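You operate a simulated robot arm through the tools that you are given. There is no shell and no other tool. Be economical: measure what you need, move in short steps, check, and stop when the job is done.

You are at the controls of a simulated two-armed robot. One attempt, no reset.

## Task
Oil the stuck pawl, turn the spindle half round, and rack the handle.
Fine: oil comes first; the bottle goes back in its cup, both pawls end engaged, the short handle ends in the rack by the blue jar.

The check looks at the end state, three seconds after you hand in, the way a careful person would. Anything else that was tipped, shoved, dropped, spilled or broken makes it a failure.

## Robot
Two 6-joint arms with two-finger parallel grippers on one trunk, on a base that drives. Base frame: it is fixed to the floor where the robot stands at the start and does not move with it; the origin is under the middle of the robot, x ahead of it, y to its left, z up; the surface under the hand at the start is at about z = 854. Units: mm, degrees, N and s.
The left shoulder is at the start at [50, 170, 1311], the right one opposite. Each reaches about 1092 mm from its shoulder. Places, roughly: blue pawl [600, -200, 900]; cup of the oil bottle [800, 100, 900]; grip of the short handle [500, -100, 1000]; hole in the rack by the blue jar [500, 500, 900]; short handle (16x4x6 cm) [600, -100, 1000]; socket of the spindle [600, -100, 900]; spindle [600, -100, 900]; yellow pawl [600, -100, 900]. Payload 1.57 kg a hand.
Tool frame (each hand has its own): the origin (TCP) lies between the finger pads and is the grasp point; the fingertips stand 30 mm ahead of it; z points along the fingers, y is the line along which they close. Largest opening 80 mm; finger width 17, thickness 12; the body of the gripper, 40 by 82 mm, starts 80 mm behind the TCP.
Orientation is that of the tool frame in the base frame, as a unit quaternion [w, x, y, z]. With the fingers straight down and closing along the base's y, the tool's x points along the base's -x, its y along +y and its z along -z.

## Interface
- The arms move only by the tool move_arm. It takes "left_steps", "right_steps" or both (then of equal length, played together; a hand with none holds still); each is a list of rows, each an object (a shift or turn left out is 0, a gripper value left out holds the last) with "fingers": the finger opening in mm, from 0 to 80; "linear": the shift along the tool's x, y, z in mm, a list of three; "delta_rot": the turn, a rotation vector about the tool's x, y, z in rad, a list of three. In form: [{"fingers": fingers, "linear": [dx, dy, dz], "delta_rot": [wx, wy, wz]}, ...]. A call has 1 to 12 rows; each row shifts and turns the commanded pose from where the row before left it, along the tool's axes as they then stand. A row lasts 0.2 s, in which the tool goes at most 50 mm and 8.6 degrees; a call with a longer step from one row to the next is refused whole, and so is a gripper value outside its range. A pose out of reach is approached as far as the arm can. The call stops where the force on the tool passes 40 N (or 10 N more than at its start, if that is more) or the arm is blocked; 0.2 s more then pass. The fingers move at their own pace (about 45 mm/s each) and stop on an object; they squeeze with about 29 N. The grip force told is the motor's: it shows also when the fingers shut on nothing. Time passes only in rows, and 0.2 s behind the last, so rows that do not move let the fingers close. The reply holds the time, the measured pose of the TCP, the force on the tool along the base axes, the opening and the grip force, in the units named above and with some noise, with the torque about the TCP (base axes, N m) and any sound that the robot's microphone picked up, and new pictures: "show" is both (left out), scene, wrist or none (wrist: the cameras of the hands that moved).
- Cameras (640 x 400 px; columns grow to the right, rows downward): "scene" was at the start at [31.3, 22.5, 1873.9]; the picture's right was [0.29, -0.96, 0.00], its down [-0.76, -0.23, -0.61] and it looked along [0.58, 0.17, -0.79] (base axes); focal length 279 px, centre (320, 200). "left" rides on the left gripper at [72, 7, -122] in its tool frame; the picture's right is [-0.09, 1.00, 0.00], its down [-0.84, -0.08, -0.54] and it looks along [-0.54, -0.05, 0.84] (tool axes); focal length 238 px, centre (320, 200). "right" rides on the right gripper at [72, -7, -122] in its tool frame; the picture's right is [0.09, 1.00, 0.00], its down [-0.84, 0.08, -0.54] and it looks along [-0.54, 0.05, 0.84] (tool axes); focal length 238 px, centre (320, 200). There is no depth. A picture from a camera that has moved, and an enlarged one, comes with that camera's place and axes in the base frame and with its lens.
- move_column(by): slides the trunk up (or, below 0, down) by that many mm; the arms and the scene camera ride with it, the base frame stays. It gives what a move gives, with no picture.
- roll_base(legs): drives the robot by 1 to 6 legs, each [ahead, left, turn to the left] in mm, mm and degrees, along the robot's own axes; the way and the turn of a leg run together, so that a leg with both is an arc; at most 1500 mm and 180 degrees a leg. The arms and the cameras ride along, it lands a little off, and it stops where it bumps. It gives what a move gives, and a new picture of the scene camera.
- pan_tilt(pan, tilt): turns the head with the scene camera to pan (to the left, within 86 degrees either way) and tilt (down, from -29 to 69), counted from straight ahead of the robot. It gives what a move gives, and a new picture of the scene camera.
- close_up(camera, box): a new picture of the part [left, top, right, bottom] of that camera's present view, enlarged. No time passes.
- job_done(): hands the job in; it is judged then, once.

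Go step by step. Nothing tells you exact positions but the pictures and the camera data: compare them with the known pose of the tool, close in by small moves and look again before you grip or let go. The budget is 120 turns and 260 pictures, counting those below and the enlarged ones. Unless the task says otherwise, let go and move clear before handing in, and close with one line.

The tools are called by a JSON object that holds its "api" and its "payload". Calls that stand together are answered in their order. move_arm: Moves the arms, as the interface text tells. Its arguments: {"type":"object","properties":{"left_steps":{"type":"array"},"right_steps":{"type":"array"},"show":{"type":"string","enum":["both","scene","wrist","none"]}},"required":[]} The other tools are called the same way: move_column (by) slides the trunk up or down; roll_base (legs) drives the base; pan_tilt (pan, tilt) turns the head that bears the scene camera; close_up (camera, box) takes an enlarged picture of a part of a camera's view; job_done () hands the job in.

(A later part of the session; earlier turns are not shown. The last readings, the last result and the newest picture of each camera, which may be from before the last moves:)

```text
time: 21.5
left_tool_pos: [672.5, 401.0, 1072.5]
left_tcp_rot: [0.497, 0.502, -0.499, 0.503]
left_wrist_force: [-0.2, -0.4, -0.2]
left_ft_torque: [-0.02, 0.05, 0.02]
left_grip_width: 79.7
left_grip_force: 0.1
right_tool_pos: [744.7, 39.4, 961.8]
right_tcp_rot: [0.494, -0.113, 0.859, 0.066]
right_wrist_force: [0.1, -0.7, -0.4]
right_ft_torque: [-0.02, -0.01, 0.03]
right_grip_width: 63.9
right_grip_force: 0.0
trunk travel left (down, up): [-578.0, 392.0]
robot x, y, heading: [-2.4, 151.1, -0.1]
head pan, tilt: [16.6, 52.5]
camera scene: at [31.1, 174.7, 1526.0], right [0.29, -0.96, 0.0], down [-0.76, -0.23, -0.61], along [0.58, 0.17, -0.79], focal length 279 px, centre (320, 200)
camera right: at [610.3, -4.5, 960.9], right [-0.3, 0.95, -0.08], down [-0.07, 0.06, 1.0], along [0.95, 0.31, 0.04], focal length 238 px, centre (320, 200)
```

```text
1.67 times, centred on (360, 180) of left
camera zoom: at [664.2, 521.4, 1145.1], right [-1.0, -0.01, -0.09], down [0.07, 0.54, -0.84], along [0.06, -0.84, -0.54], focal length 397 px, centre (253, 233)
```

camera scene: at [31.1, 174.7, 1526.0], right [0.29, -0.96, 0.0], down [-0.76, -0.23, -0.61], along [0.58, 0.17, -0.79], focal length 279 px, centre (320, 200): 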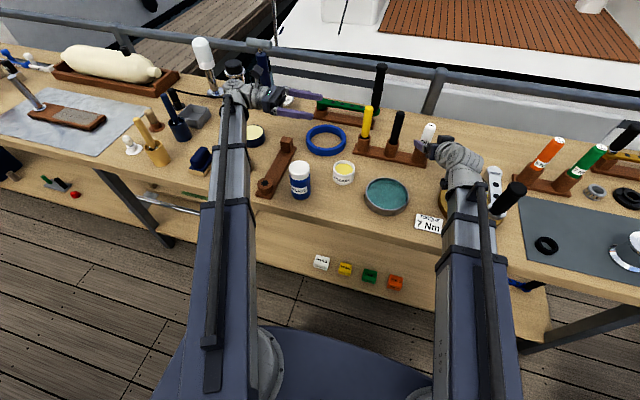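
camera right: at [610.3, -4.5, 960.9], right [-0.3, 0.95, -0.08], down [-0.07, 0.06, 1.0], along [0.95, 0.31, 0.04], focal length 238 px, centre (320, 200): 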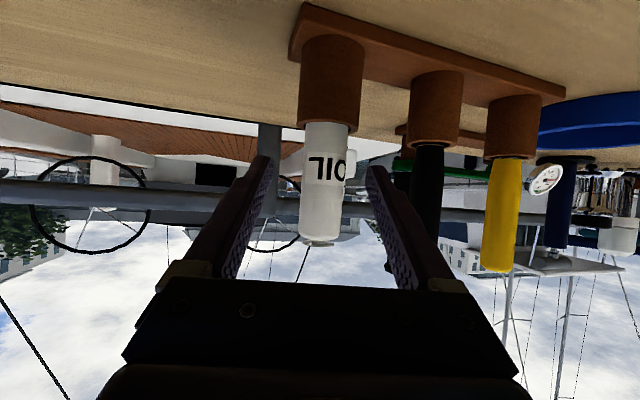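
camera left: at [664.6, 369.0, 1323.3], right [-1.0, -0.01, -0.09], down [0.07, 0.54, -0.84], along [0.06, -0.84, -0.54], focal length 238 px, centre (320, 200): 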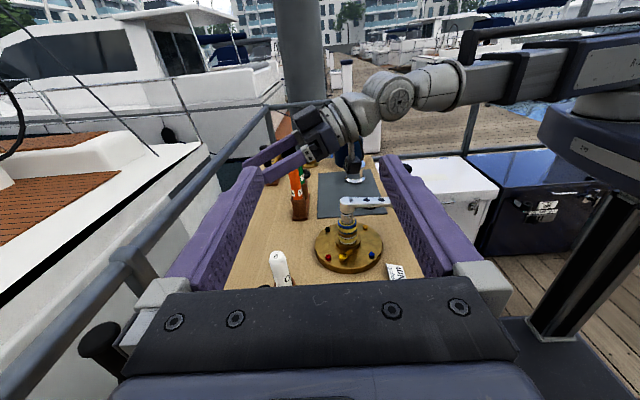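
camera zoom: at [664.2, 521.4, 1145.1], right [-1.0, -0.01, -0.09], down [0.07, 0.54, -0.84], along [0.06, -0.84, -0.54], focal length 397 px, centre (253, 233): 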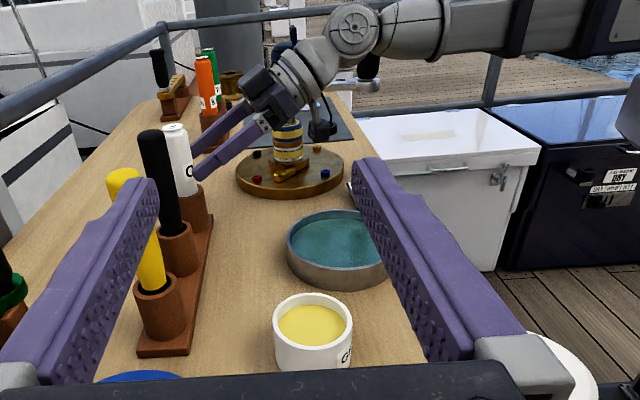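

{"api": "move_arm", "payload": {"right_steps": [{"linear": [-9.4, 0, 16.2]}, {"linear": [-9.4, 0, 16.2]}, {"linear": [0, 0, 0]}], "show": "wrist"}}

{"api": "close_up", "payload": {"camera": "left", "box": [240, 60, 440, 220]}}

```text
time: 22.3
left_tool_pos: [671.6, 400.3, 1073.3]
left_tcp_rot: [0.497, 0.503, -0.497, 0.503]
left_wrist_force: [-0.1, 0.3, 0.9]
left_ft_torque: [0.02, -0.01, -0.01]
left_grip_width: 80.1
left_grip_force: 0.1
right_tool_pos: [780.0, 48.4, 962.2]
right_tcp_rot: [0.494, -0.113, 0.86, 0.065]
right_wrist_force: [0.1, 0.2, -0.2]
right_ft_torque: [0.03, 0.0, 0.0]
right_grip_width: 64.2
right_grip_force: 0.1
trunk travel left (down, up): [-578.0, 392.0]
robot x, y, heading: [-1.9, 151.6, 0.2]
head pan, tilt: [16.6, 52.5]
camera right: at [646.7, 4.8, 960.9], right [-0.3, 0.95, -0.08], down [-0.07, 0.06, 1.0], along [0.95, 0.31, 0.04], focal length 238 px, centre (320, 200)
```

right: 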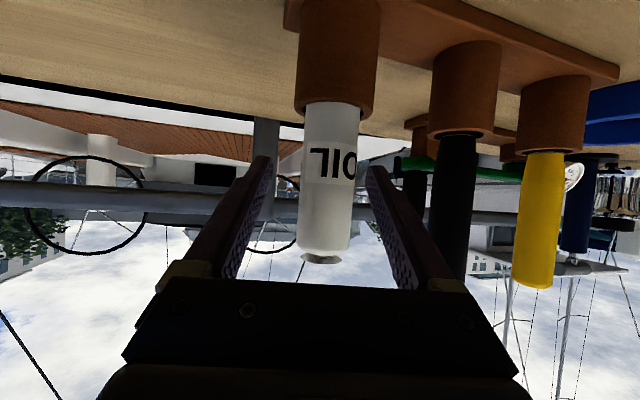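

```text
2.50 times, centred on (340, 140) of left
camera zoom: at [664.2, 521.4, 1145.1], right [-1.0, -0.01, -0.09], down [0.07, 0.54, -0.84], along [0.06, -0.84, -0.54], focal length 596 px, centre (270, 350)
```

zoom: 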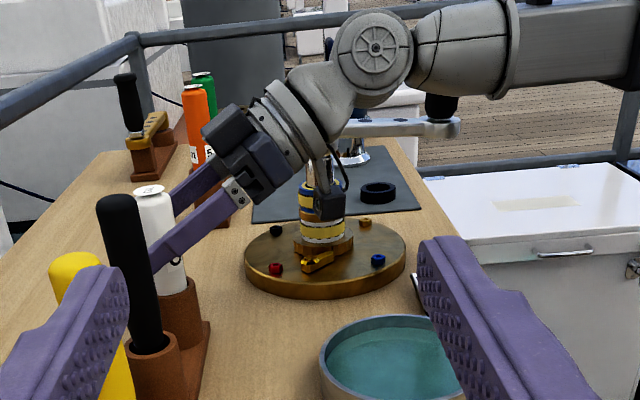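

{"api": "move_arm", "payload": {"right_steps": [{"fingers": 20}, {}, {}, {}, {}], "show": "wrist"}}

{"api": "close_up", "payload": {"camera": "left", "box": [240, 60, 440, 220]}}

```text
time: 23.5
left_tool_pos: [672.0, 401.1, 1074.3]
left_tcp_rot: [0.496, 0.503, -0.498, 0.503]
left_wrist_force: [0.5, -1.0, -0.5]
left_ft_torque: [-0.04, -0.02, 0.0]
left_grip_width: 79.9
left_grip_force: 0.1
right_tool_pos: [780.5, 48.0, 961.0]
right_tcp_rot: [0.495, -0.114, 0.859, 0.066]
right_wrist_force: [-0.8, 1.2, 0.9]
right_ft_torque: [0.12, 0.06, 0.0]
right_grip_width: 30.7
right_grip_force: 28.5
trunk travel left (down, up): [-578.0, 392.0]
robot x, y, heading: [-0.0, 152.9, 0.1]
head pan, tilt: [16.6, 52.5]
camera right: at [646.7, 5.0, 960.9], right [-0.3, 0.95, -0.08], down [-0.07, 0.06, 1.0], along [0.95, 0.31, 0.04], focal length 238 px, centre (320, 200)
```

right: 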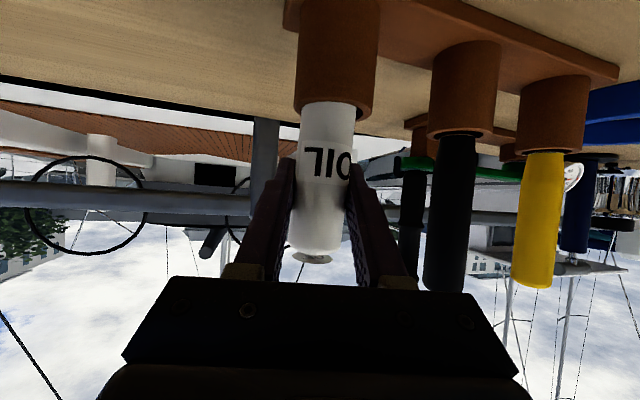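

```text
2.50 times, centred on (340, 140) of left
camera zoom: at [664.2, 521.5, 1145.1], right [-1.0, -0.01, -0.09], down [0.07, 0.54, -0.84], along [0.06, -0.84, -0.54], focal length 596 px, centre (270, 350)
```

zoom: 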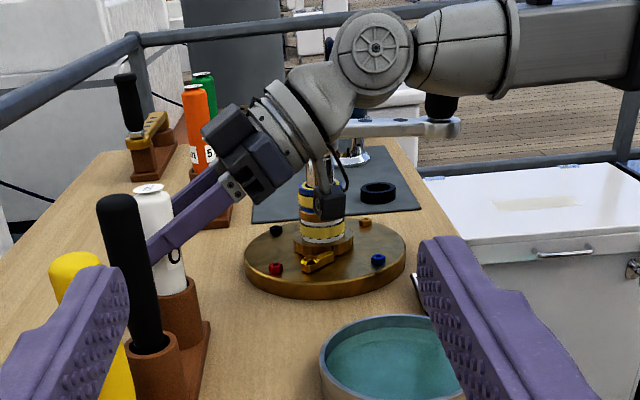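

Gripped at 30.7 mm. I'll raise the trunk to lift the bottle straight out of its cup.

{"api": "move_column", "payload": {"by": 170}}

{"api": "close_up", "payload": {"camera": "left", "box": [220, 60, 480, 260]}}

{"api": "close_up", "payload": {"camera": "right", "box": [220, 0, 420, 300]}}

```text
time: 25.4
left_tool_pos: [673.1, 401.4, 1242.6]
left_tcp_rot: [0.498, 0.502, -0.497, 0.502]
left_wrist_force: [-0.2, 0.0, -0.2]
left_ft_torque: [0.01, 0.0, -0.03]
left_grip_width: 80.3
left_grip_force: 0.1
right_tool_pos: [778.9, 49.0, 1131.9]
right_tcp_rot: [0.494, -0.113, 0.859, 0.065]
right_wrist_force: [0.3, -0.6, -0.6]
right_ft_torque: [0.02, -0.02, 0.0]
right_grip_width: 30.4
right_grip_force: 28.8
trunk travel left (down, up): [-748.0, 222.0]
robot x, y, heading: [0.7, 154.3, 0.1]
head pan, tilt: [16.6, 52.5]
```

```text
2.00 times, centred on (350, 160) of left
camera zoom: at [664.4, 521.4, 1314.9], right [-1.0, -0.01, -0.09], down [0.07, 0.54, -0.84], along [0.06, -0.84, -0.54], focal length 477 px, centre (260, 280)
```

zoom: 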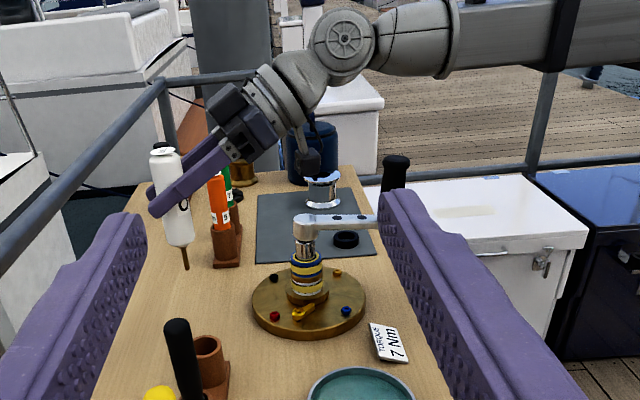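

```text
1.33 times, centred on (320, 150) of right
camera zoom: at [646.8, 4.8, 1130.7], right [-0.3, 0.95, -0.08], down [-0.07, 0.06, 1.0], along [0.95, 0.31, 0.04], focal length 318 px, centre (320, 267)
```

zoom: 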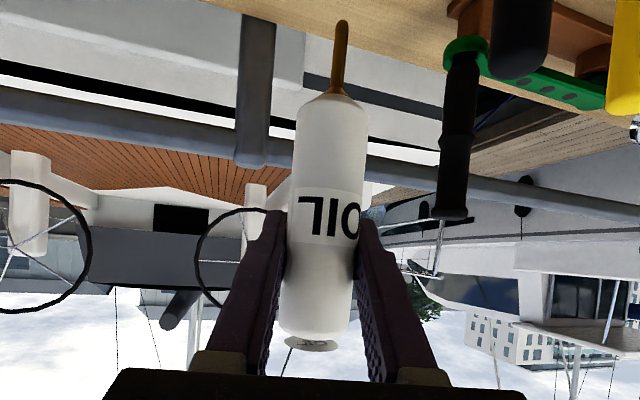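

{"api": "close_up", "payload": {"camera": "left", "box": [270, 120, 330, 200]}}

{"api": "close_up", "payload": {"camera": "scene", "box": [380, 80, 500, 220]}}

```text
5.00 times, centred on (300, 160) of left
camera zoom: at [664.4, 521.4, 1314.9], right [-1.0, -0.01, -0.09], down [0.07, 0.54, -0.84], along [0.06, -0.84, -0.54], focal length 1192 px, centre (420, 400)
```

zoom: 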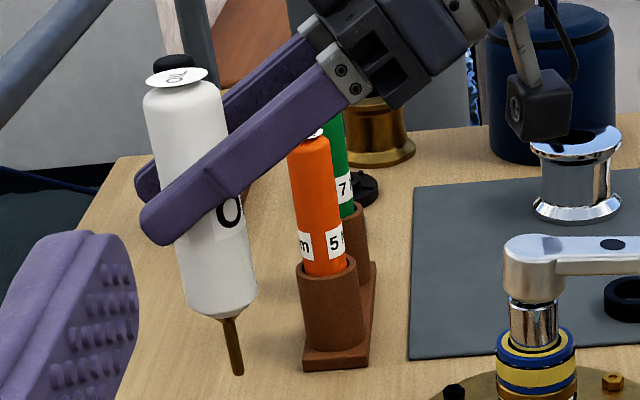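

```text
2.86 times, centred on (440, 150) of scene
camera zoom: at [31.4, 174.7, 1695.9], right [0.29, -0.96, 0.0], down [-0.76, -0.23, -0.61], along [0.58, 0.17, -0.79], focal length 798 px, centre (-23, 343)
```

zoom: 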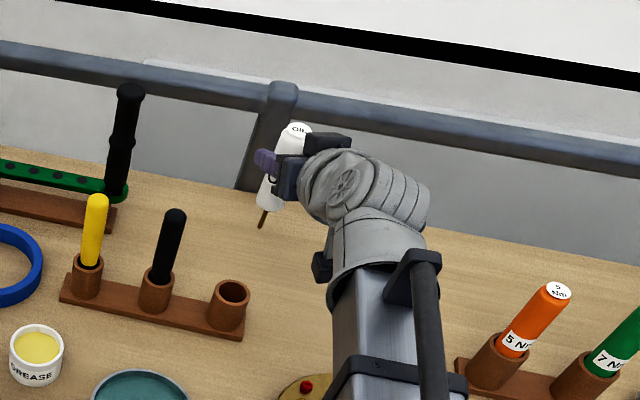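

The bottle's spout points down, so it stays upright for oiling. I'll drive right and slightly back, high above everything, so the right arm comes to the blue pawl clear of the crank knob.

{"api": "roll_base", "payload": {"legs": [[-60, -302, 0]]}}

{"api": "close_up", "payload": {"camera": "left", "box": [0, 0, 640, 400]}}

```text
time: 27.5
left_tool_pos: [611.3, 94.9, 1241.9]
left_tcp_rot: [0.496, 0.503, -0.499, 0.503]
left_wrist_force: [0.4, -0.3, 0.0]
left_ft_torque: [0.01, 0.02, 0.0]
left_grip_width: 80.1
left_grip_force: 0.0
right_tool_pos: [721.3, -258.7, 1133.0]
right_tcp_rot: [0.494, -0.113, 0.86, 0.066]
right_wrist_force: [0.5, -1.0, -1.3]
right_ft_torque: [0.0, 0.0, 0.0]
right_grip_width: 30.3
right_grip_force: 28.7
trunk travel left (down, up): [-748.0, 222.0]
robot x, y, heading: [-60.5, -153.5, 0.2]
head pan, tilt: [16.6, 52.5]
camera scene: at [-28.2, -132.6, 1696.0], right [0.29, -0.96, 0.0], down [-0.76, -0.23, -0.61], along [0.58, 0.18, -0.79], focal length 279 px, centre (320, 200)
```

scene: 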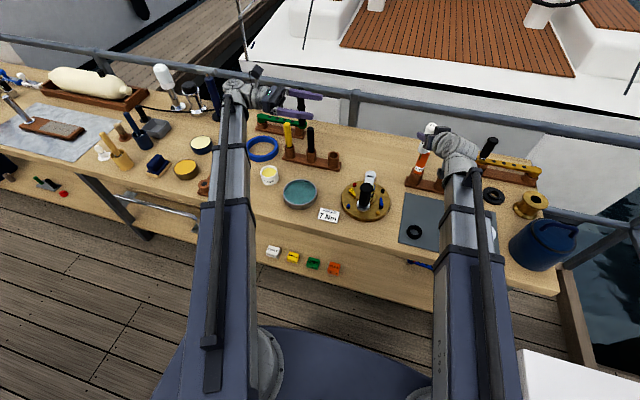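

```text
1.00 times, centred on (320, 200) of left (not enlarged: the box is as wide or as high as the picture)
camera zoom: at [604.7, 214.8, 1315.5], right [-1.0, -0.01, -0.09], down [0.07, 0.54, -0.84], along [0.06, -0.84, -0.54], focal length 238 px, centre (320, 200)
```

zoom: 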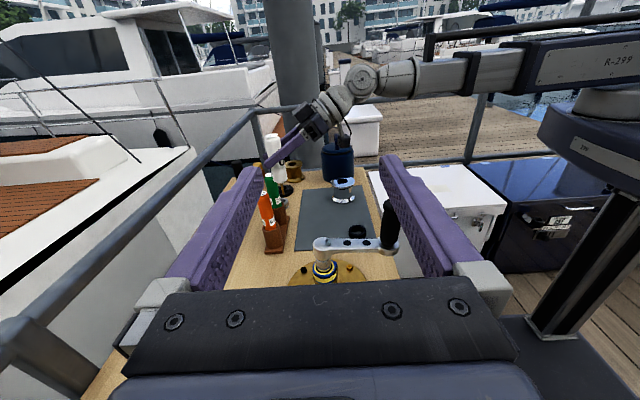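

{"api": "close_up", "payload": {"camera": "scene", "box": [330, 160, 410, 230]}}

{"api": "close_up", "payload": {"camera": "left", "box": [250, 180, 430, 292]}}

```text
5.71 times, centred on (370, 195) of scene
camera zoom: at [-28.2, -132.6, 1696.0], right [0.29, -0.96, 0.0], down [-0.76, -0.23, -0.61], along [0.58, 0.18, -0.79], focal length 1596 px, centre (34, 229)
```

zoom: 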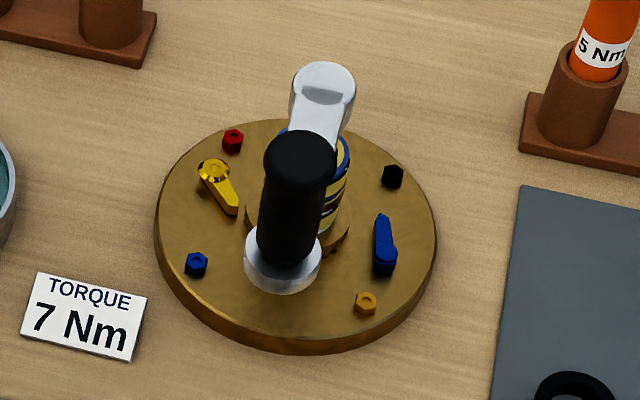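

```text
3.56 times, centred on (340, 236) of left
camera zoom: at [604.7, 214.8, 1315.5], right [-1.0, -0.01, -0.09], down [0.07, 0.54, -0.84], along [0.06, -0.84, -0.54], focal length 848 px, centre (249, 72)
```

zoom: 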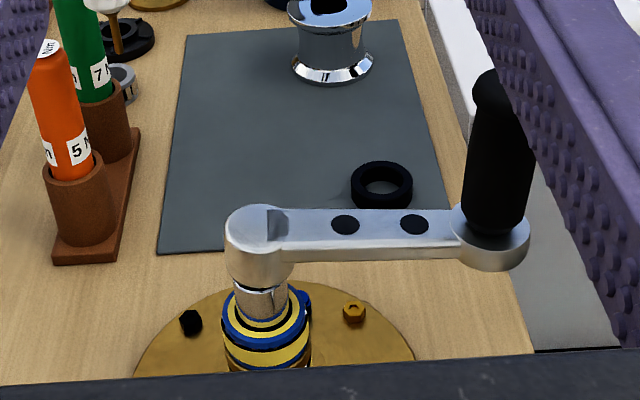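

{"api": "move_column", "payload": {"by": 25}}

{"api": "move_arm", "payload": {"right_steps": [{"linear": [17, 0, -29]}, {"linear": [17, 0, -29]}, {"linear": [0, 40, 0]}, {"linear": [0, 40, 0]}], "show": "scene"}}

```text
time: 28.2
left_tool_pos: [612.2, 95.6, 1266.8]
left_tcp_rot: [0.496, 0.503, -0.498, 0.503]
left_wrist_force: [-0.8, 0.5, -0.3]
left_ft_torque: [-0.03, 0.01, 0.04]
left_grip_width: 80.1
left_grip_force: 0.0
right_tool_pos: [720.9, -256.7, 1157.0]
right_tcp_rot: [0.495, -0.113, 0.859, 0.065]
right_wrist_force: [-0.2, 0.1, -1.4]
right_ft_torque: [-0.02, 0.01, 0.02]
right_grip_width: 30.5
right_grip_force: 28.7
trunk travel left (down, up): [-773.0, 197.0]
robot x, y, heading: [-58.3, -154.2, -0.1]
head pan, tilt: [16.6, 52.5]
```

```text
time: 29.2
left_tool_pos: [613.8, 96.3, 1267.8]
left_tcp_rot: [0.496, 0.503, -0.498, 0.503]
left_wrist_force: [0.6, 0.5, 0.2]
left_ft_torque: [-0.01, 0.01, -0.01]
left_grip_width: 80.0
left_grip_force: 0.0
right_tool_pos: [634.9, -196.1, 1158.0]
right_tcp_rot: [0.494, -0.113, 0.86, 0.066]
right_wrist_force: [0.2, 0.9, -0.4]
right_ft_torque: [-0.01, -0.02, 0.04]
right_grip_width: 30.4
right_grip_force: 29.2
trunk travel left (down, up): [-773.0, 197.0]
robot x, y, heading: [-56.7, -154.3, 0.1]
head pan, tilt: [16.6, 52.5]
camera scene: at [-28.3, -130.9, 1720.9], right [0.29, -0.96, 0.0], down [-0.76, -0.23, -0.61], along [0.58, 0.17, -0.79], focal length 279 px, centre (320, 200)
```

scene: 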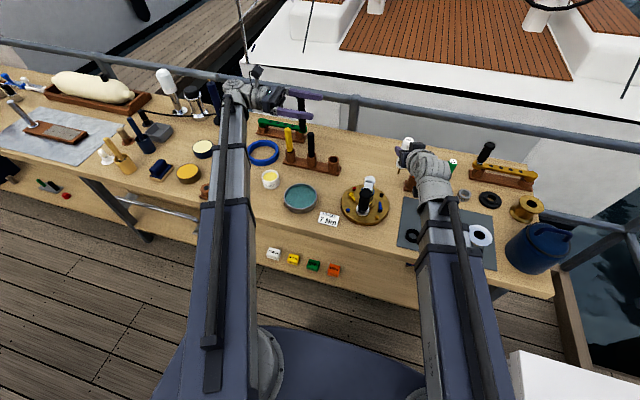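

{"api": "move_arm", "payload": {"right_steps": [{"delta_rot": [0.0756, 0, 0.0436]}, {"linear": [0, 24, 0]}, {"linear": [13.6, 0, -23.6]}, {}], "show": "none"}}

{"api": "move_column", "payload": {"by": -110}}

{"api": "close_up", "payload": {"camera": "left", "box": [0, 0, 640, 400]}}

{"api": "close_up", "payload": {"camera": "scene", "box": [330, 130, 450, 230]}}

{"api": "close_up", "payload": {"camera": "right", "box": [0, 0, 640, 400]}}

```text
time: 30.2
left_tool_pos: [613.5, 96.5, 1266.7]
left_tcp_rot: [0.497, 0.503, -0.498, 0.503]
left_wrist_force: [-0.4, 0.7, 0.9]
left_ft_torque: [-0.02, -0.03, -0.02]
left_grip_width: 80.0
left_grip_force: 0.0
right_tool_pos: [604.8, -177.4, 1156.4]
right_tcp_rot: [0.496, -0.075, 0.864, 0.043]
right_wrist_force: [-0.1, 0.4, -0.3]
right_ft_torque: [-0.01, -0.02, -0.01]
right_grip_width: 30.4
right_grip_force: 29.2
trunk travel left (down, up): [-773.0, 197.0]
robot x, y, heading: [-58.5, -153.9, 0.4]
head pan, tilt: [16.6, 52.5]
```

```text
time: 31.6
left_tool_pos: [612.4, 96.3, 1157.8]
left_tcp_rot: [0.497, 0.503, -0.498, 0.503]
left_wrist_force: [-1.0, 0.1, -0.3]
left_ft_torque: [-0.02, 0.0, -0.03]
left_grip_width: 80.0
left_grip_force: 0.1
right_tool_pos: [603.6, -179.4, 1047.4]
right_tcp_rot: [0.497, -0.076, 0.864, 0.043]
right_wrist_force: [-0.2, -0.6, -1.0]
right_ft_torque: [0.01, 0.0, 0.01]
right_grip_width: 30.4
right_grip_force: 28.9
trunk travel left (down, up): [-663.0, 307.0]
robot x, y, heading: [-57.3, -155.1, 0.2]
head pan, tilt: [16.6, 52.5]
```

```text
1.00 times, centred on (320, 200) of left (not enlarged: the box is as wide or as high as the picture)
camera zoom: at [604.7, 215.9, 1230.2], right [-1.0, -0.01, -0.09], down [0.07, 0.54, -0.84], along [0.06, -0.84, -0.54], focal length 238 px, centre (320, 200)
```

zoom: 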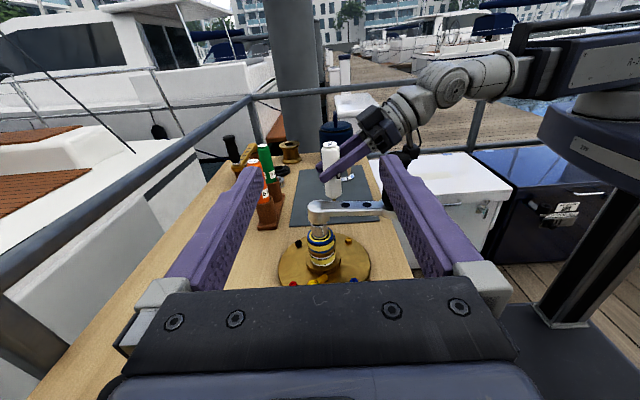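

```text
4.00 times, centred on (390, 180) of scene
camera zoom: at [-28.1, -131.2, 1611.0], right [0.29, -0.96, 0.0], down [-0.76, -0.23, -0.61], along [0.58, 0.17, -0.79], focal length 1117 px, centre (40, 280)
```

zoom: 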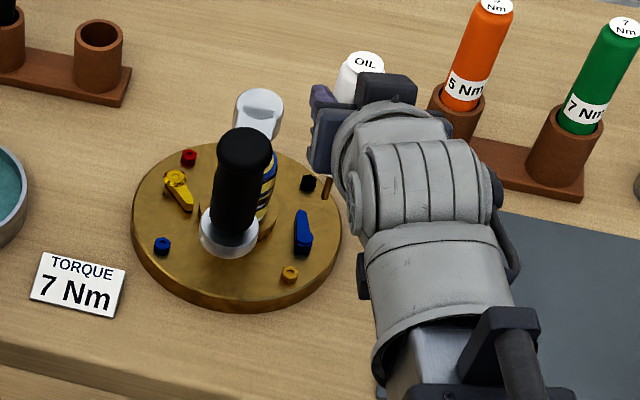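

```text
1.00 times, centred on (320, 200) of right (not enlarged: the box is as wide or as high as the picture)
camera zoom: at [467.5, -210.2, 1045.9], right [-0.22, 0.97, -0.08], down [-0.06, 0.07, 1.0], along [0.97, 0.22, 0.04], focal length 238 px, centre (320, 200)
```

zoom: 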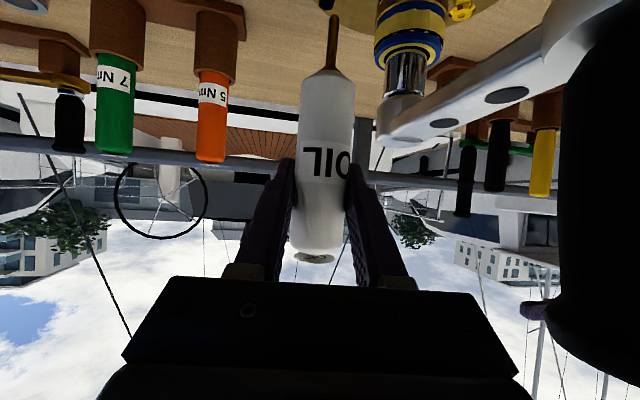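

{"api": "move_column", "payload": {"by": -42}}

{"api": "close_up", "payload": {"camera": "scene", "box": [340, 130, 420, 230]}}

{"api": "close_up", "payload": {"camera": "right", "box": [220, 0, 500, 180]}}

{"api": "close_up", "payload": {"camera": "left", "box": [250, 120, 430, 292]}}

```text
time: 32.5
left_tool_pos: [611.8, 95.6, 1115.9]
left_tcp_rot: [0.496, 0.503, -0.498, 0.503]
left_wrist_force: [-0.6, 1.3, 0.7]
left_ft_torque: [-0.01, 0.0, 0.0]
left_grip_width: 79.9
left_grip_force: 0.1
right_tool_pos: [605.0, -178.7, 1005.2]
right_tcp_rot: [0.495, -0.075, 0.864, 0.043]
right_wrist_force: [0.3, 0.3, 0.6]
right_ft_torque: [0.0, -0.03, -0.03]
right_grip_width: 30.5
right_grip_force: 28.7
trunk travel left (down, up): [-621.0, 349.0]
robot x, y, heading: [-56.4, -152.2, -0.2]
head pan, tilt: [16.6, 52.5]
```

```text
4.00 times, centred on (380, 180) of scene
camera zoom: at [-28.1, -131.2, 1569.0], right [0.29, -0.96, 0.0], down [-0.76, -0.23, -0.61], along [0.58, 0.17, -0.79], focal length 1117 px, centre (80, 280)
```

zoom: 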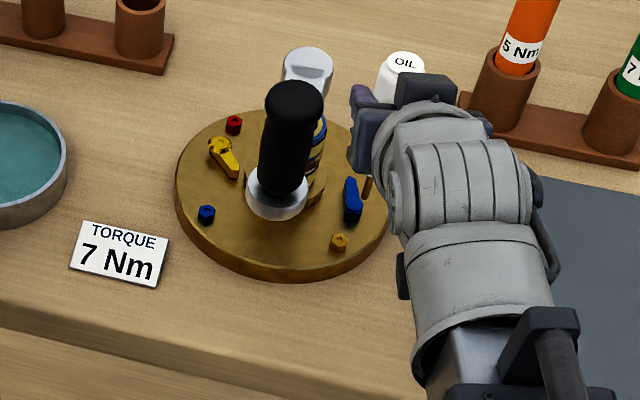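

```text
2.22 times, centred on (360, 90) of right
camera zoom: at [467.5, -210.2, 1003.8], right [-0.22, 0.97, -0.08], down [-0.06, 0.07, 1.0], along [0.97, 0.22, 0.04], focal length 530 px, centre (231, 444)
```

zoom: 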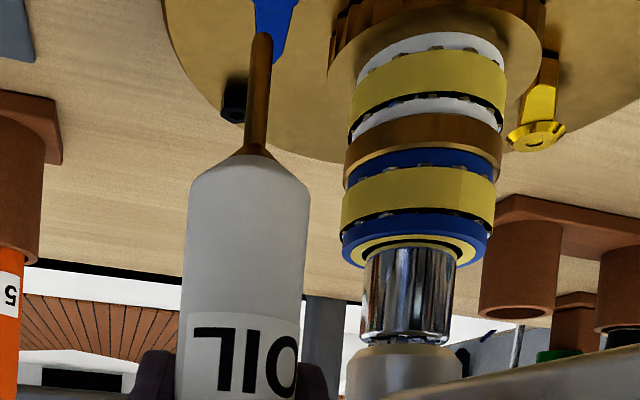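

```text
2.33 times, centred on (340, 206) of left
camera zoom: at [604.7, 215.9, 1188.1], right [-1.0, -0.01, -0.09], down [0.07, 0.54, -0.84], along [0.06, -0.84, -0.54], focal length 554 px, centre (274, 186)
```

zoom: 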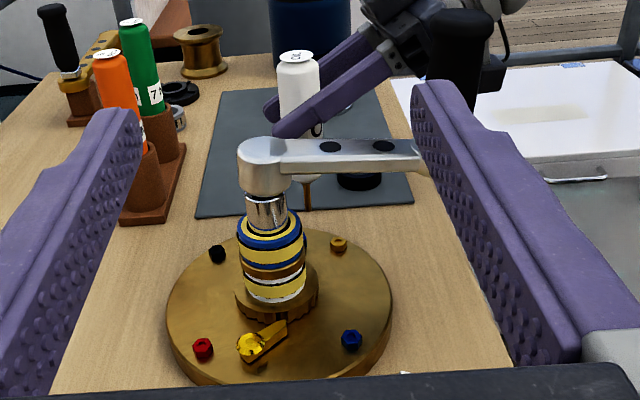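

{"api": "move_arm", "payload": {"right_steps": [{"linear": [0, 6.5, 0]}, {}], "show": "none"}}

{"api": "move_column", "payload": {"by": -8}}

{"api": "close_up", "payload": {"camera": "scene", "box": [350, 150, 400, 200]}}

{"api": "close_up", "payload": {"camera": "right", "box": [270, 0, 410, 90]}}

```text
time: 33.1
left_tool_pos: [612.6, 95.5, 1115.6]
left_tcp_rot: [0.496, 0.503, -0.497, 0.503]
left_wrist_force: [-0.7, 0.1, -0.1]
left_ft_torque: [0.01, 0.03, -0.04]
left_grip_width: 79.8
left_grip_force: 0.0
right_tool_pos: [603.7, -172.1, 1005.1]
right_tcp_rot: [0.495, -0.076, 0.864, 0.044]
right_wrist_force: [0.3, 1.0, -1.0]
right_ft_torque: [0.01, -0.03, 0.0]
right_grip_width: 30.2
right_grip_force: 28.8
trunk travel left (down, up): [-621.0, 349.0]
robot x, y, heading: [-61.0, -151.7, -0.0]
head pan, tilt: [16.6, 52.5]
```

```text
time: 33.6
left_tool_pos: [613.0, 95.8, 1107.5]
left_tcp_rot: [0.497, 0.502, -0.498, 0.503]
left_wrist_force: [0.7, -0.1, 0.2]
left_ft_torque: [0.02, -0.02, 0.0]
left_grip_width: 80.0
left_grip_force: 0.0
right_tool_pos: [603.3, -171.8, 997.2]
right_tcp_rot: [0.496, -0.076, 0.864, 0.044]
right_wrist_force: [-0.1, 0.0, -1.3]
right_ft_torque: [0.0, 0.01, -0.01]
right_grip_width: 30.4
right_grip_force: 29.3
trunk travel left (down, up): [-613.0, 357.0]
robot x, y, heading: [-57.1, -155.4, -0.2]
head pan, tilt: [16.6, 52.5]
```

```text
8.00 times, centred on (375, 175) of scene
camera zoom: at [-28.1, -131.2, 1560.9], right [0.29, -0.96, 0.0], down [-0.76, -0.23, -0.61], along [0.58, 0.17, -0.79], focal length 2235 px, centre (-120, 400)
```

zoom: 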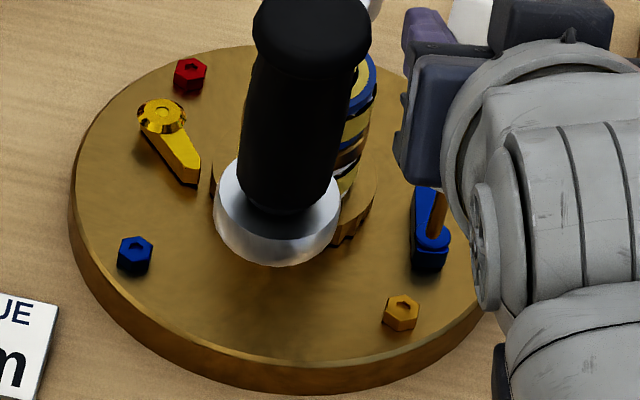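

```text
4.44 times, centred on (340, 45) of right
camera zoom: at [466.3, -203.8, 995.8], right [-0.22, 0.97, -0.08], down [-0.06, 0.07, 1.0], along [0.97, 0.22, 0.04], focal length 1059 px, centre (231, 889)
```

zoom: 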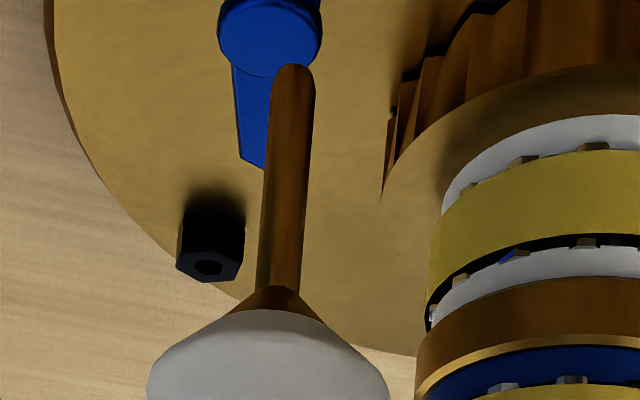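

{"api": "move_arm", "payload": {"right_steps": [{"linear": [-1.5, -2.5, 2.6]}, {}], "show": "none"}}

{"api": "move_column", "payload": {"by": -4}}

{"api": "move_arm", "payload": {"right_steps": [{}, {}, {}, {}, {}], "show": "none"}}

{"api": "close_up", "payload": {"camera": "right", "box": [270, 0, 410, 90]}}

{"api": "close_up", "payload": {"camera": "scene", "box": [350, 150, 400, 200]}}

```text
time: 34.2
left_tool_pos: [612.7, 96.2, 1107.2]
left_tcp_rot: [0.497, 0.502, -0.498, 0.503]
left_wrist_force: [0.5, 0.1, 0.0]
left_ft_torque: [0.0, 0.0, 0.02]
left_grip_width: 79.8
left_grip_force: 0.0
right_tool_pos: [608.1, -174.7, 997.0]
right_tcp_rot: [0.497, -0.076, 0.863, 0.044]
right_wrist_force: [-0.5, 0.7, -1.2]
right_ft_torque: [-0.01, -0.01, 0.02]
right_grip_width: 30.6
right_grip_force: 29.2
trunk travel left (down, up): [-613.0, 357.0]
robot x, y, heading: [-62.4, -153.4, 0.0]
head pan, tilt: [16.6, 52.5]
```

```text
time: 34.8
left_tool_pos: [613.3, 96.6, 1104.4]
left_tcp_rot: [0.496, 0.503, -0.498, 0.503]
left_wrist_force: [-0.2, 0.0, 0.6]
left_ft_torque: [0.0, -0.02, 0.01]
left_grip_width: 79.9
left_grip_force: 0.1
right_tool_pos: [607.4, -173.3, 992.6]
right_tcp_rot: [0.498, -0.077, 0.863, 0.044]
right_wrist_force: [-0.4, -0.5, -1.1]
right_ft_torque: [-0.01, 0.0, -0.03]
right_grip_width: 30.4
right_grip_force: 29.1
trunk travel left (down, up): [-609.0, 361.0]
robot x, y, heading: [-57.4, -150.3, 0.3]
head pan, tilt: [16.6, 52.5]
```

```text
time: 36.0
left_tool_pos: [613.6, 96.5, 1105.2]
left_tcp_rot: [0.497, 0.502, -0.498, 0.502]
left_wrist_force: [0.3, -0.6, 0.6]
left_ft_torque: [0.01, 0.02, -0.02]
left_grip_width: 79.8
left_grip_force: 0.1
right_tool_pos: [607.2, -174.1, 992.4]
right_tcp_rot: [0.497, -0.077, 0.863, 0.045]
right_wrist_force: [0.4, 0.5, -0.3]
right_ft_torque: [0.0, 0.01, -0.05]
right_grip_width: 30.3
right_grip_force: 28.9
trunk travel left (down, up): [-609.0, 361.0]
robot x, y, heading: [-59.8, -152.6, 0.2]
head pan, tilt: [16.6, 52.5]
```

```text
4.44 times, centred on (340, 45) of right
camera zoom: at [470.0, -205.6, 991.8], right [-0.22, 0.97, -0.08], down [-0.06, 0.07, 1.0], along [0.97, 0.22, 0.04], focal length 1059 px, centre (231, 889)
```

zoom: 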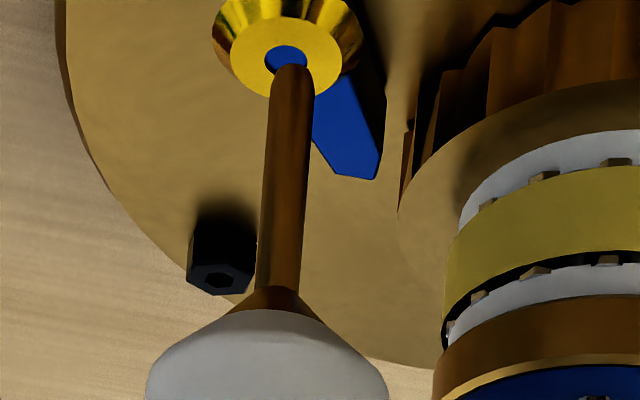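

```text
8.00 times, centred on (375, 175) of scene
camera zoom: at [-28.0, -131.1, 1556.9], right [0.29, -0.96, 0.0], down [-0.76, -0.23, -0.61], along [0.58, 0.17, -0.79], focal length 2235 px, centre (-120, 400)
```

zoom: 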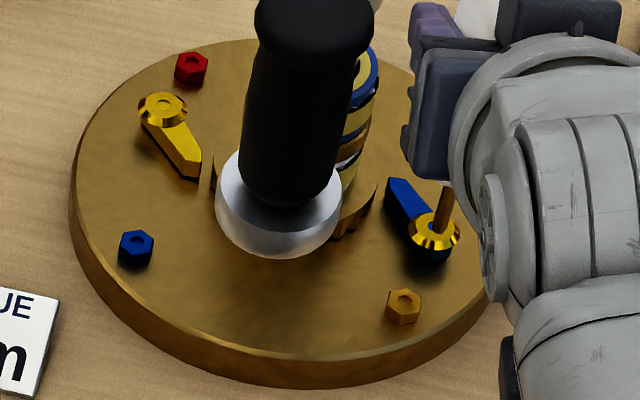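

The blue pawl took the oil: it now has a gold cap ring and has swung toward the gear. I'll raise the bottle and return it to its cup.

{"api": "move_column", "payload": {"by": 170}}

{"api": "roll_base", "payload": {"legs": [[60, 302, 0]]}}

```text
time: 37.9
left_tool_pos: [613.0, 95.6, 1273.8]
left_tcp_rot: [0.496, 0.503, -0.498, 0.503]
left_wrist_force: [-0.1, 1.0, -0.1]
left_ft_torque: [-0.03, 0.0, 0.03]
left_grip_width: 80.2
left_grip_force: 0.1
right_tool_pos: [607.2, -173.9, 1163.2]
right_tcp_rot: [0.496, -0.077, 0.864, 0.044]
right_wrist_force: [0.2, -0.3, -1.2]
right_ft_torque: [0.01, -0.01, -0.01]
right_grip_width: 30.4
right_grip_force: 29.0
trunk travel left (down, up): [-779.0, 191.0]
robot x, y, heading: [-57.2, -154.7, 0.2]
head pan, tilt: [16.6, 52.5]
```

```text
time: 40.0
left_tool_pos: [672.8, 397.6, 1273.4]
left_tcp_rot: [0.498, 0.502, -0.498, 0.502]
left_wrist_force: [-0.1, 0.1, 0.3]
left_ft_torque: [-0.03, 0.01, 0.01]
left_grip_width: 79.8
left_grip_force: 0.0
right_tool_pos: [668.8, 127.9, 1164.1]
right_tcp_rot: [0.496, -0.077, 0.864, 0.044]
right_wrist_force: [0.0, -0.2, -1.8]
right_ft_torque: [-0.01, 0.0, 0.01]
right_grip_width: 30.2
right_grip_force: 29.1
trunk travel left (down, up): [-779.0, 191.0]
robot x, y, heading: [0.2, 150.8, -0.1]
head pan, tilt: [16.6, 52.5]
camera scene: at [32.8, 171.9, 1726.9], right [0.29, -0.96, 0.0], down [-0.76, -0.23, -0.61], along [0.58, 0.17, -0.79], focal length 279 px, centre (320, 200)
```

scene: 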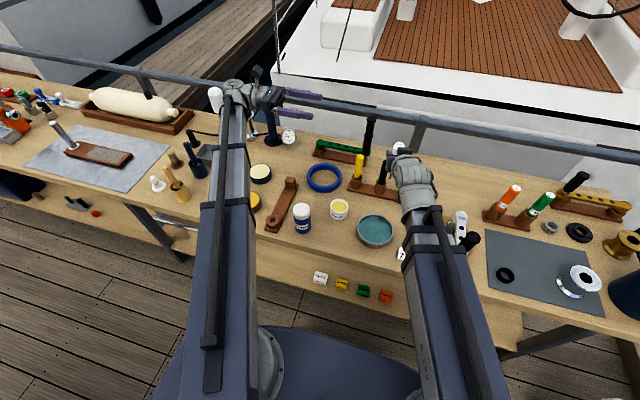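

{"api": "move_arm", "payload": {"right_steps": [{"linear": [0, -32.6, 0]}, {"linear": [0, -32.6, 0]}, {"linear": [0, -32.6, 0]}, {"linear": [-16, 0, 27.7]}, {"linear": [-16, 0, 27.7]}, {"linear": [-16, 0, 27.7]}, {}], "show": "none"}}

{"api": "move_column", "payload": {"by": -85}}

{"api": "close_up", "payload": {"camera": "left", "box": [240, 120, 360, 240]}}

{"api": "close_up", "payload": {"camera": "right", "box": [240, 0, 440, 140]}}

```text
time: 41.6
left_tool_pos: [672.9, 396.2, 1273.5]
left_tcp_rot: [0.497, 0.502, -0.498, 0.503]
left_wrist_force: [0.7, -1.2, 0.0]
left_ft_torque: [0.04, -0.02, 0.05]
left_grip_width: 80.0
left_grip_force: 0.2
right_tool_pos: [780.0, 45.6, 1162.7]
right_tcp_rot: [0.496, -0.076, 0.864, 0.044]
right_wrist_force: [0.0, 0.5, -1.5]
right_ft_torque: [0.01, -0.02, -0.01]
right_grip_width: 30.3
right_grip_force: 29.3
trunk travel left (down, up): [-779.0, 191.0]
robot x, y, heading: [0.8, 147.5, -0.2]
head pan, tilt: [16.6, 52.5]
```

```text
time: 42.8
left_tool_pos: [673.3, 396.4, 1189.1]
left_tcp_rot: [0.497, 0.502, -0.498, 0.503]
left_wrist_force: [0.1, -0.3, -0.3]
left_ft_torque: [-0.02, 0.02, -0.01]
left_grip_width: 79.9
left_grip_force: 0.0
right_tool_pos: [780.0, 46.2, 1078.0]
right_tcp_rot: [0.495, -0.075, 0.864, 0.043]
right_wrist_force: [-0.3, -0.6, -1.3]
right_ft_torque: [0.04, 0.02, 0.02]
right_grip_width: 30.5
right_grip_force: 28.7
trunk travel left (down, up): [-694.0, 276.0]
robot x, y, heading: [1.0, 147.4, -0.2]
head pan, tilt: [16.6, 52.5]
```

```text
3.33 times, centred on (300, 180) of left
camera zoom: at [665.6, 516.7, 1261.2], right [-1.0, -0.01, -0.09], down [0.07, 0.54, -0.84], along [0.06, -0.84, -0.54], focal length 794 px, centre (387, 267)
```

zoom: 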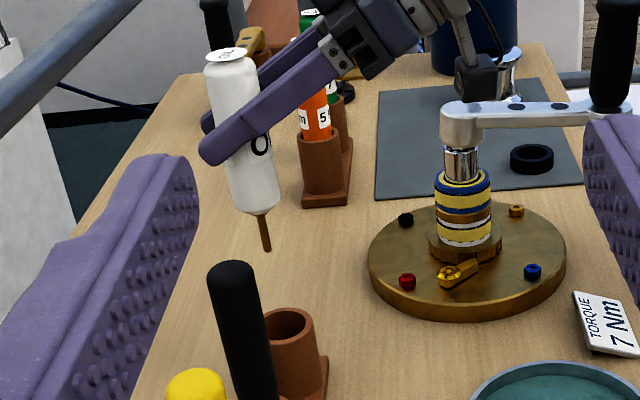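

```text
2.86 times, centred on (340, 70) of right
camera zoom: at [642.7, 15.6, 1076.8], right [-0.22, 0.97, -0.08], down [-0.06, 0.07, 1.0], along [0.97, 0.22, 0.04], focal length 681 px, centre (263, 571)
```

zoom: 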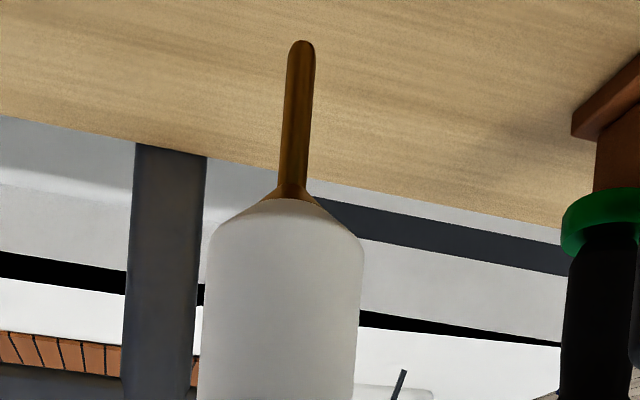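

{"api": "move_arm", "payload": {"right_steps": [{"linear": [0, 2, 0]}, {}], "show": "none"}}

{"api": "move_column", "payload": {"by": -78}}

{"api": "close_up", "payload": {"camera": "left", "box": [240, 140, 360, 240]}}

{"api": "close_up", "payload": {"camera": "right", "box": [240, 0, 440, 140]}}

{"api": "close_up", "payload": {"camera": "scene", "box": [340, 90, 460, 210]}}

```text
time: 43.4
left_tool_pos: [674.0, 395.7, 1188.6]
left_tcp_rot: [0.497, 0.502, -0.498, 0.503]
left_wrist_force: [0.3, -0.7, -0.3]
left_ft_torque: [0.01, 0.07, 0.0]
left_grip_width: 79.9
left_grip_force: 0.1
right_tool_pos: [779.7, 48.5, 1077.7]
right_tcp_rot: [0.496, -0.075, 0.864, 0.042]
right_wrist_force: [0.5, -0.6, -0.3]
right_ft_torque: [-0.01, -0.01, 0.0]
right_grip_width: 30.3
right_grip_force: 28.9
trunk travel left (down, up): [-694.0, 276.0]
robot x, y, heading: [1.9, 149.1, -0.2]
head pan, tilt: [16.6, 52.5]
```

```text
time: 44.5
left_tool_pos: [673.0, 396.7, 1109.9]
left_tcp_rot: [0.497, 0.502, -0.498, 0.503]
left_wrist_force: [-0.3, 0.2, 1.1]
left_ft_torque: [0.01, -0.01, -0.04]
left_grip_width: 79.9
left_grip_force: 0.1
right_tool_pos: [780.3, 49.1, 1000.2]
right_tcp_rot: [0.496, -0.076, 0.864, 0.044]
right_wrist_force: [0.3, -0.4, -0.6]
right_ft_torque: [0.01, 0.02, -0.01]
right_grip_width: 30.3
right_grip_force: 28.7
trunk travel left (down, up): [-616.0, 354.0]
robot x, y, heading: [-0.3, 148.4, 0.0]
head pan, tilt: [16.6, 52.5]
```

```text
4.00 times, centred on (300, 190) of left
camera zoom: at [665.6, 516.7, 1183.1], right [-1.0, -0.01, -0.09], down [0.07, 0.54, -0.84], along [0.06, -0.84, -0.54], focal length 953 px, centre (400, 240)
```

zoom: 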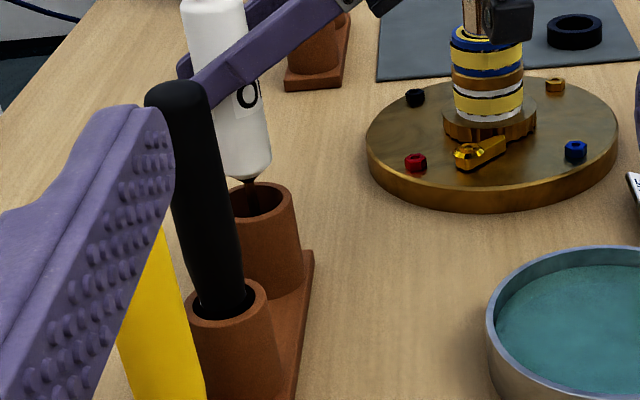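

```text
2.86 times, centred on (340, 70) of right
camera zoom: at [642.6, 17.7, 998.8], right [-0.22, 0.97, -0.08], down [-0.06, 0.07, 1.0], along [0.97, 0.22, 0.04], focal length 681 px, centre (263, 571)
```

zoom: 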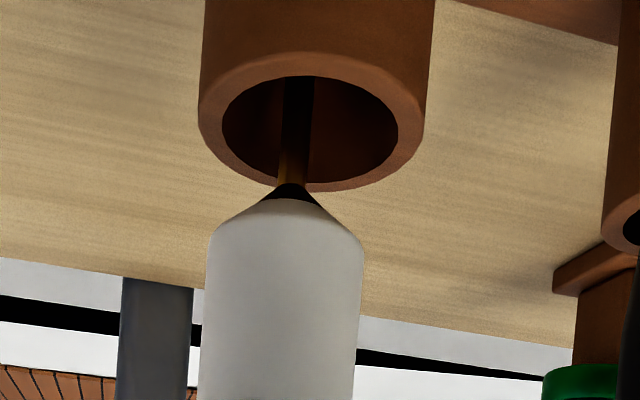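

```text
3.33 times, centred on (400, 150) of scene
camera zoom: at [32.4, 170.3, 1564.0], right [0.29, -0.96, 0.0], down [-0.76, -0.23, -0.61], along [0.58, 0.17, -0.79], focal length 931 px, centre (53, 367)
```

zoom: 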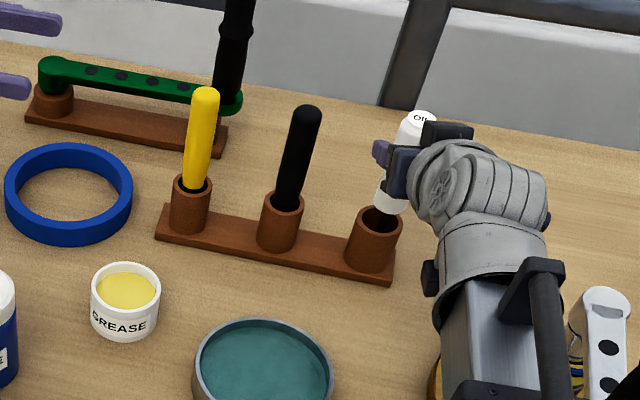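

The cup centre looks about 3 mm further in +y than the bottle. I'll shift the bottle over and lower it in.

{"api": "move_arm", "payload": {"right_steps": [{"linear": [-0.4, 3, 0.7]}, {}], "show": "none"}}

{"api": "move_column", "payload": {"by": -18}}

{"api": "close_up", "payload": {"camera": "right", "box": [240, 0, 440, 140]}}

{"api": "close_up", "payload": {"camera": "left", "box": [270, 140, 330, 220]}}

```text
time: 45.1
left_tool_pos: [673.2, 396.7, 1110.0]
left_tcp_rot: [0.498, 0.502, -0.498, 0.502]
left_wrist_force: [-0.2, -0.3, 0.2]
left_ft_torque: [-0.02, 0.0, -0.01]
left_grip_width: 79.8
left_grip_force: 0.1
right_tool_pos: [780.1, 51.0, 1000.1]
right_tcp_rot: [0.496, -0.076, 0.864, 0.044]
right_wrist_force: [0.5, 0.7, -1.6]
right_ft_torque: [-0.01, 0.01, 0.02]
right_grip_width: 30.5
right_grip_force: 29.0
trunk travel left (down, up): [-616.0, 354.0]
robot x, y, heading: [-1.5, 149.5, -0.1]
head pan, tilt: [16.6, 52.5]
```

```text
time: 45.8
left_tool_pos: [673.7, 396.0, 1091.6]
left_tcp_rot: [0.497, 0.503, -0.498, 0.503]
left_wrist_force: [-0.6, -0.2, -0.3]
left_ft_torque: [-0.05, -0.01, 0.0]
left_grip_width: 80.3
left_grip_force: 0.2
right_tool_pos: [780.2, 50.7, 982.5]
right_tcp_rot: [0.496, -0.076, 0.864, 0.044]
right_wrist_force: [0.4, -0.4, -1.3]
right_ft_torque: [-0.01, 0.0, -0.01]
right_grip_width: 30.7
right_grip_force: 28.8
trunk travel left (down, up): [-598.0, 372.0]
robot x, y, heading: [-0.0, 147.8, 0.0]
head pan, tilt: [16.6, 52.5]
```

```text
2.86 times, centred on (340, 70) of right
camera zoom: at [643.0, 20.8, 980.8], right [-0.22, 0.97, -0.08], down [-0.06, 0.07, 1.0], along [0.97, 0.22, 0.04], focal length 681 px, centre (263, 571)
```

zoom: 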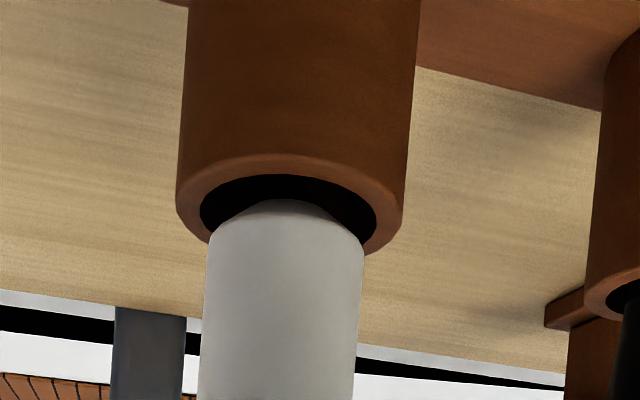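

```text
5.00 times, centred on (300, 180) of left
camera zoom: at [665.6, 516.7, 1165.1], right [-1.0, -0.01, -0.09], down [0.07, 0.54, -0.84], along [0.06, -0.84, -0.54], focal length 1192 px, centre (420, 300)
```

zoom: 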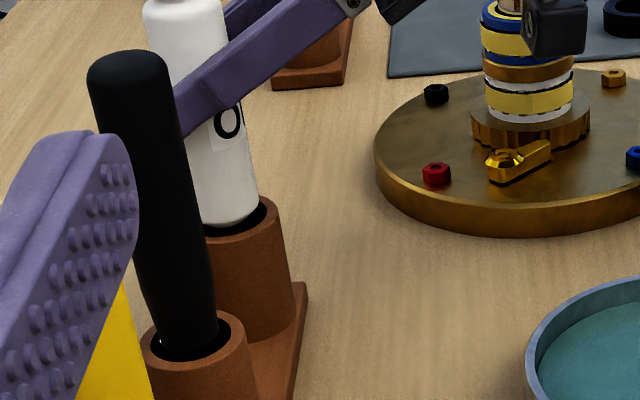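

{"api": "move_column", "payload": {"by": -19}}

{"api": "close_up", "payload": {"camera": "right", "box": [240, 0, 440, 140]}}

```text
time: 46.5
left_tool_pos: [673.5, 396.5, 1073.5]
left_tcp_rot: [0.497, 0.502, -0.499, 0.502]
left_wrist_force: [0.2, -0.3, -1.3]
left_ft_torque: [0.0, -0.02, 0.02]
left_grip_width: 80.2
left_grip_force: 0.0
right_tool_pos: [780.9, 52.1, 961.5]
right_tcp_rot: [0.495, -0.076, 0.864, 0.043]
right_wrist_force: [-0.8, -0.2, -1.0]
right_ft_torque: [0.04, 0.01, 0.0]
right_grip_width: 30.3
right_grip_force: 29.1
trunk travel left (down, up): [-579.0, 391.0]
robot x, y, heading: [-2.5, 148.8, -0.1]
head pan, tilt: [16.6, 52.5]
```

```text
2.86 times, centred on (340, 70) of right
camera zoom: at [643.3, 20.8, 961.5], right [-0.22, 0.97, -0.08], down [-0.06, 0.07, 1.0], along [0.97, 0.22, 0.04], focal length 681 px, centre (263, 571)
```

zoom: 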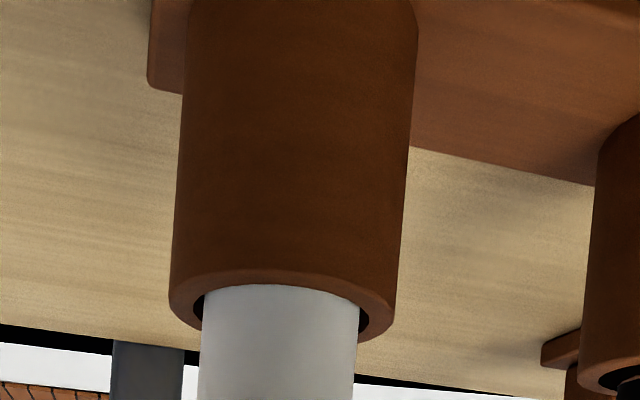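

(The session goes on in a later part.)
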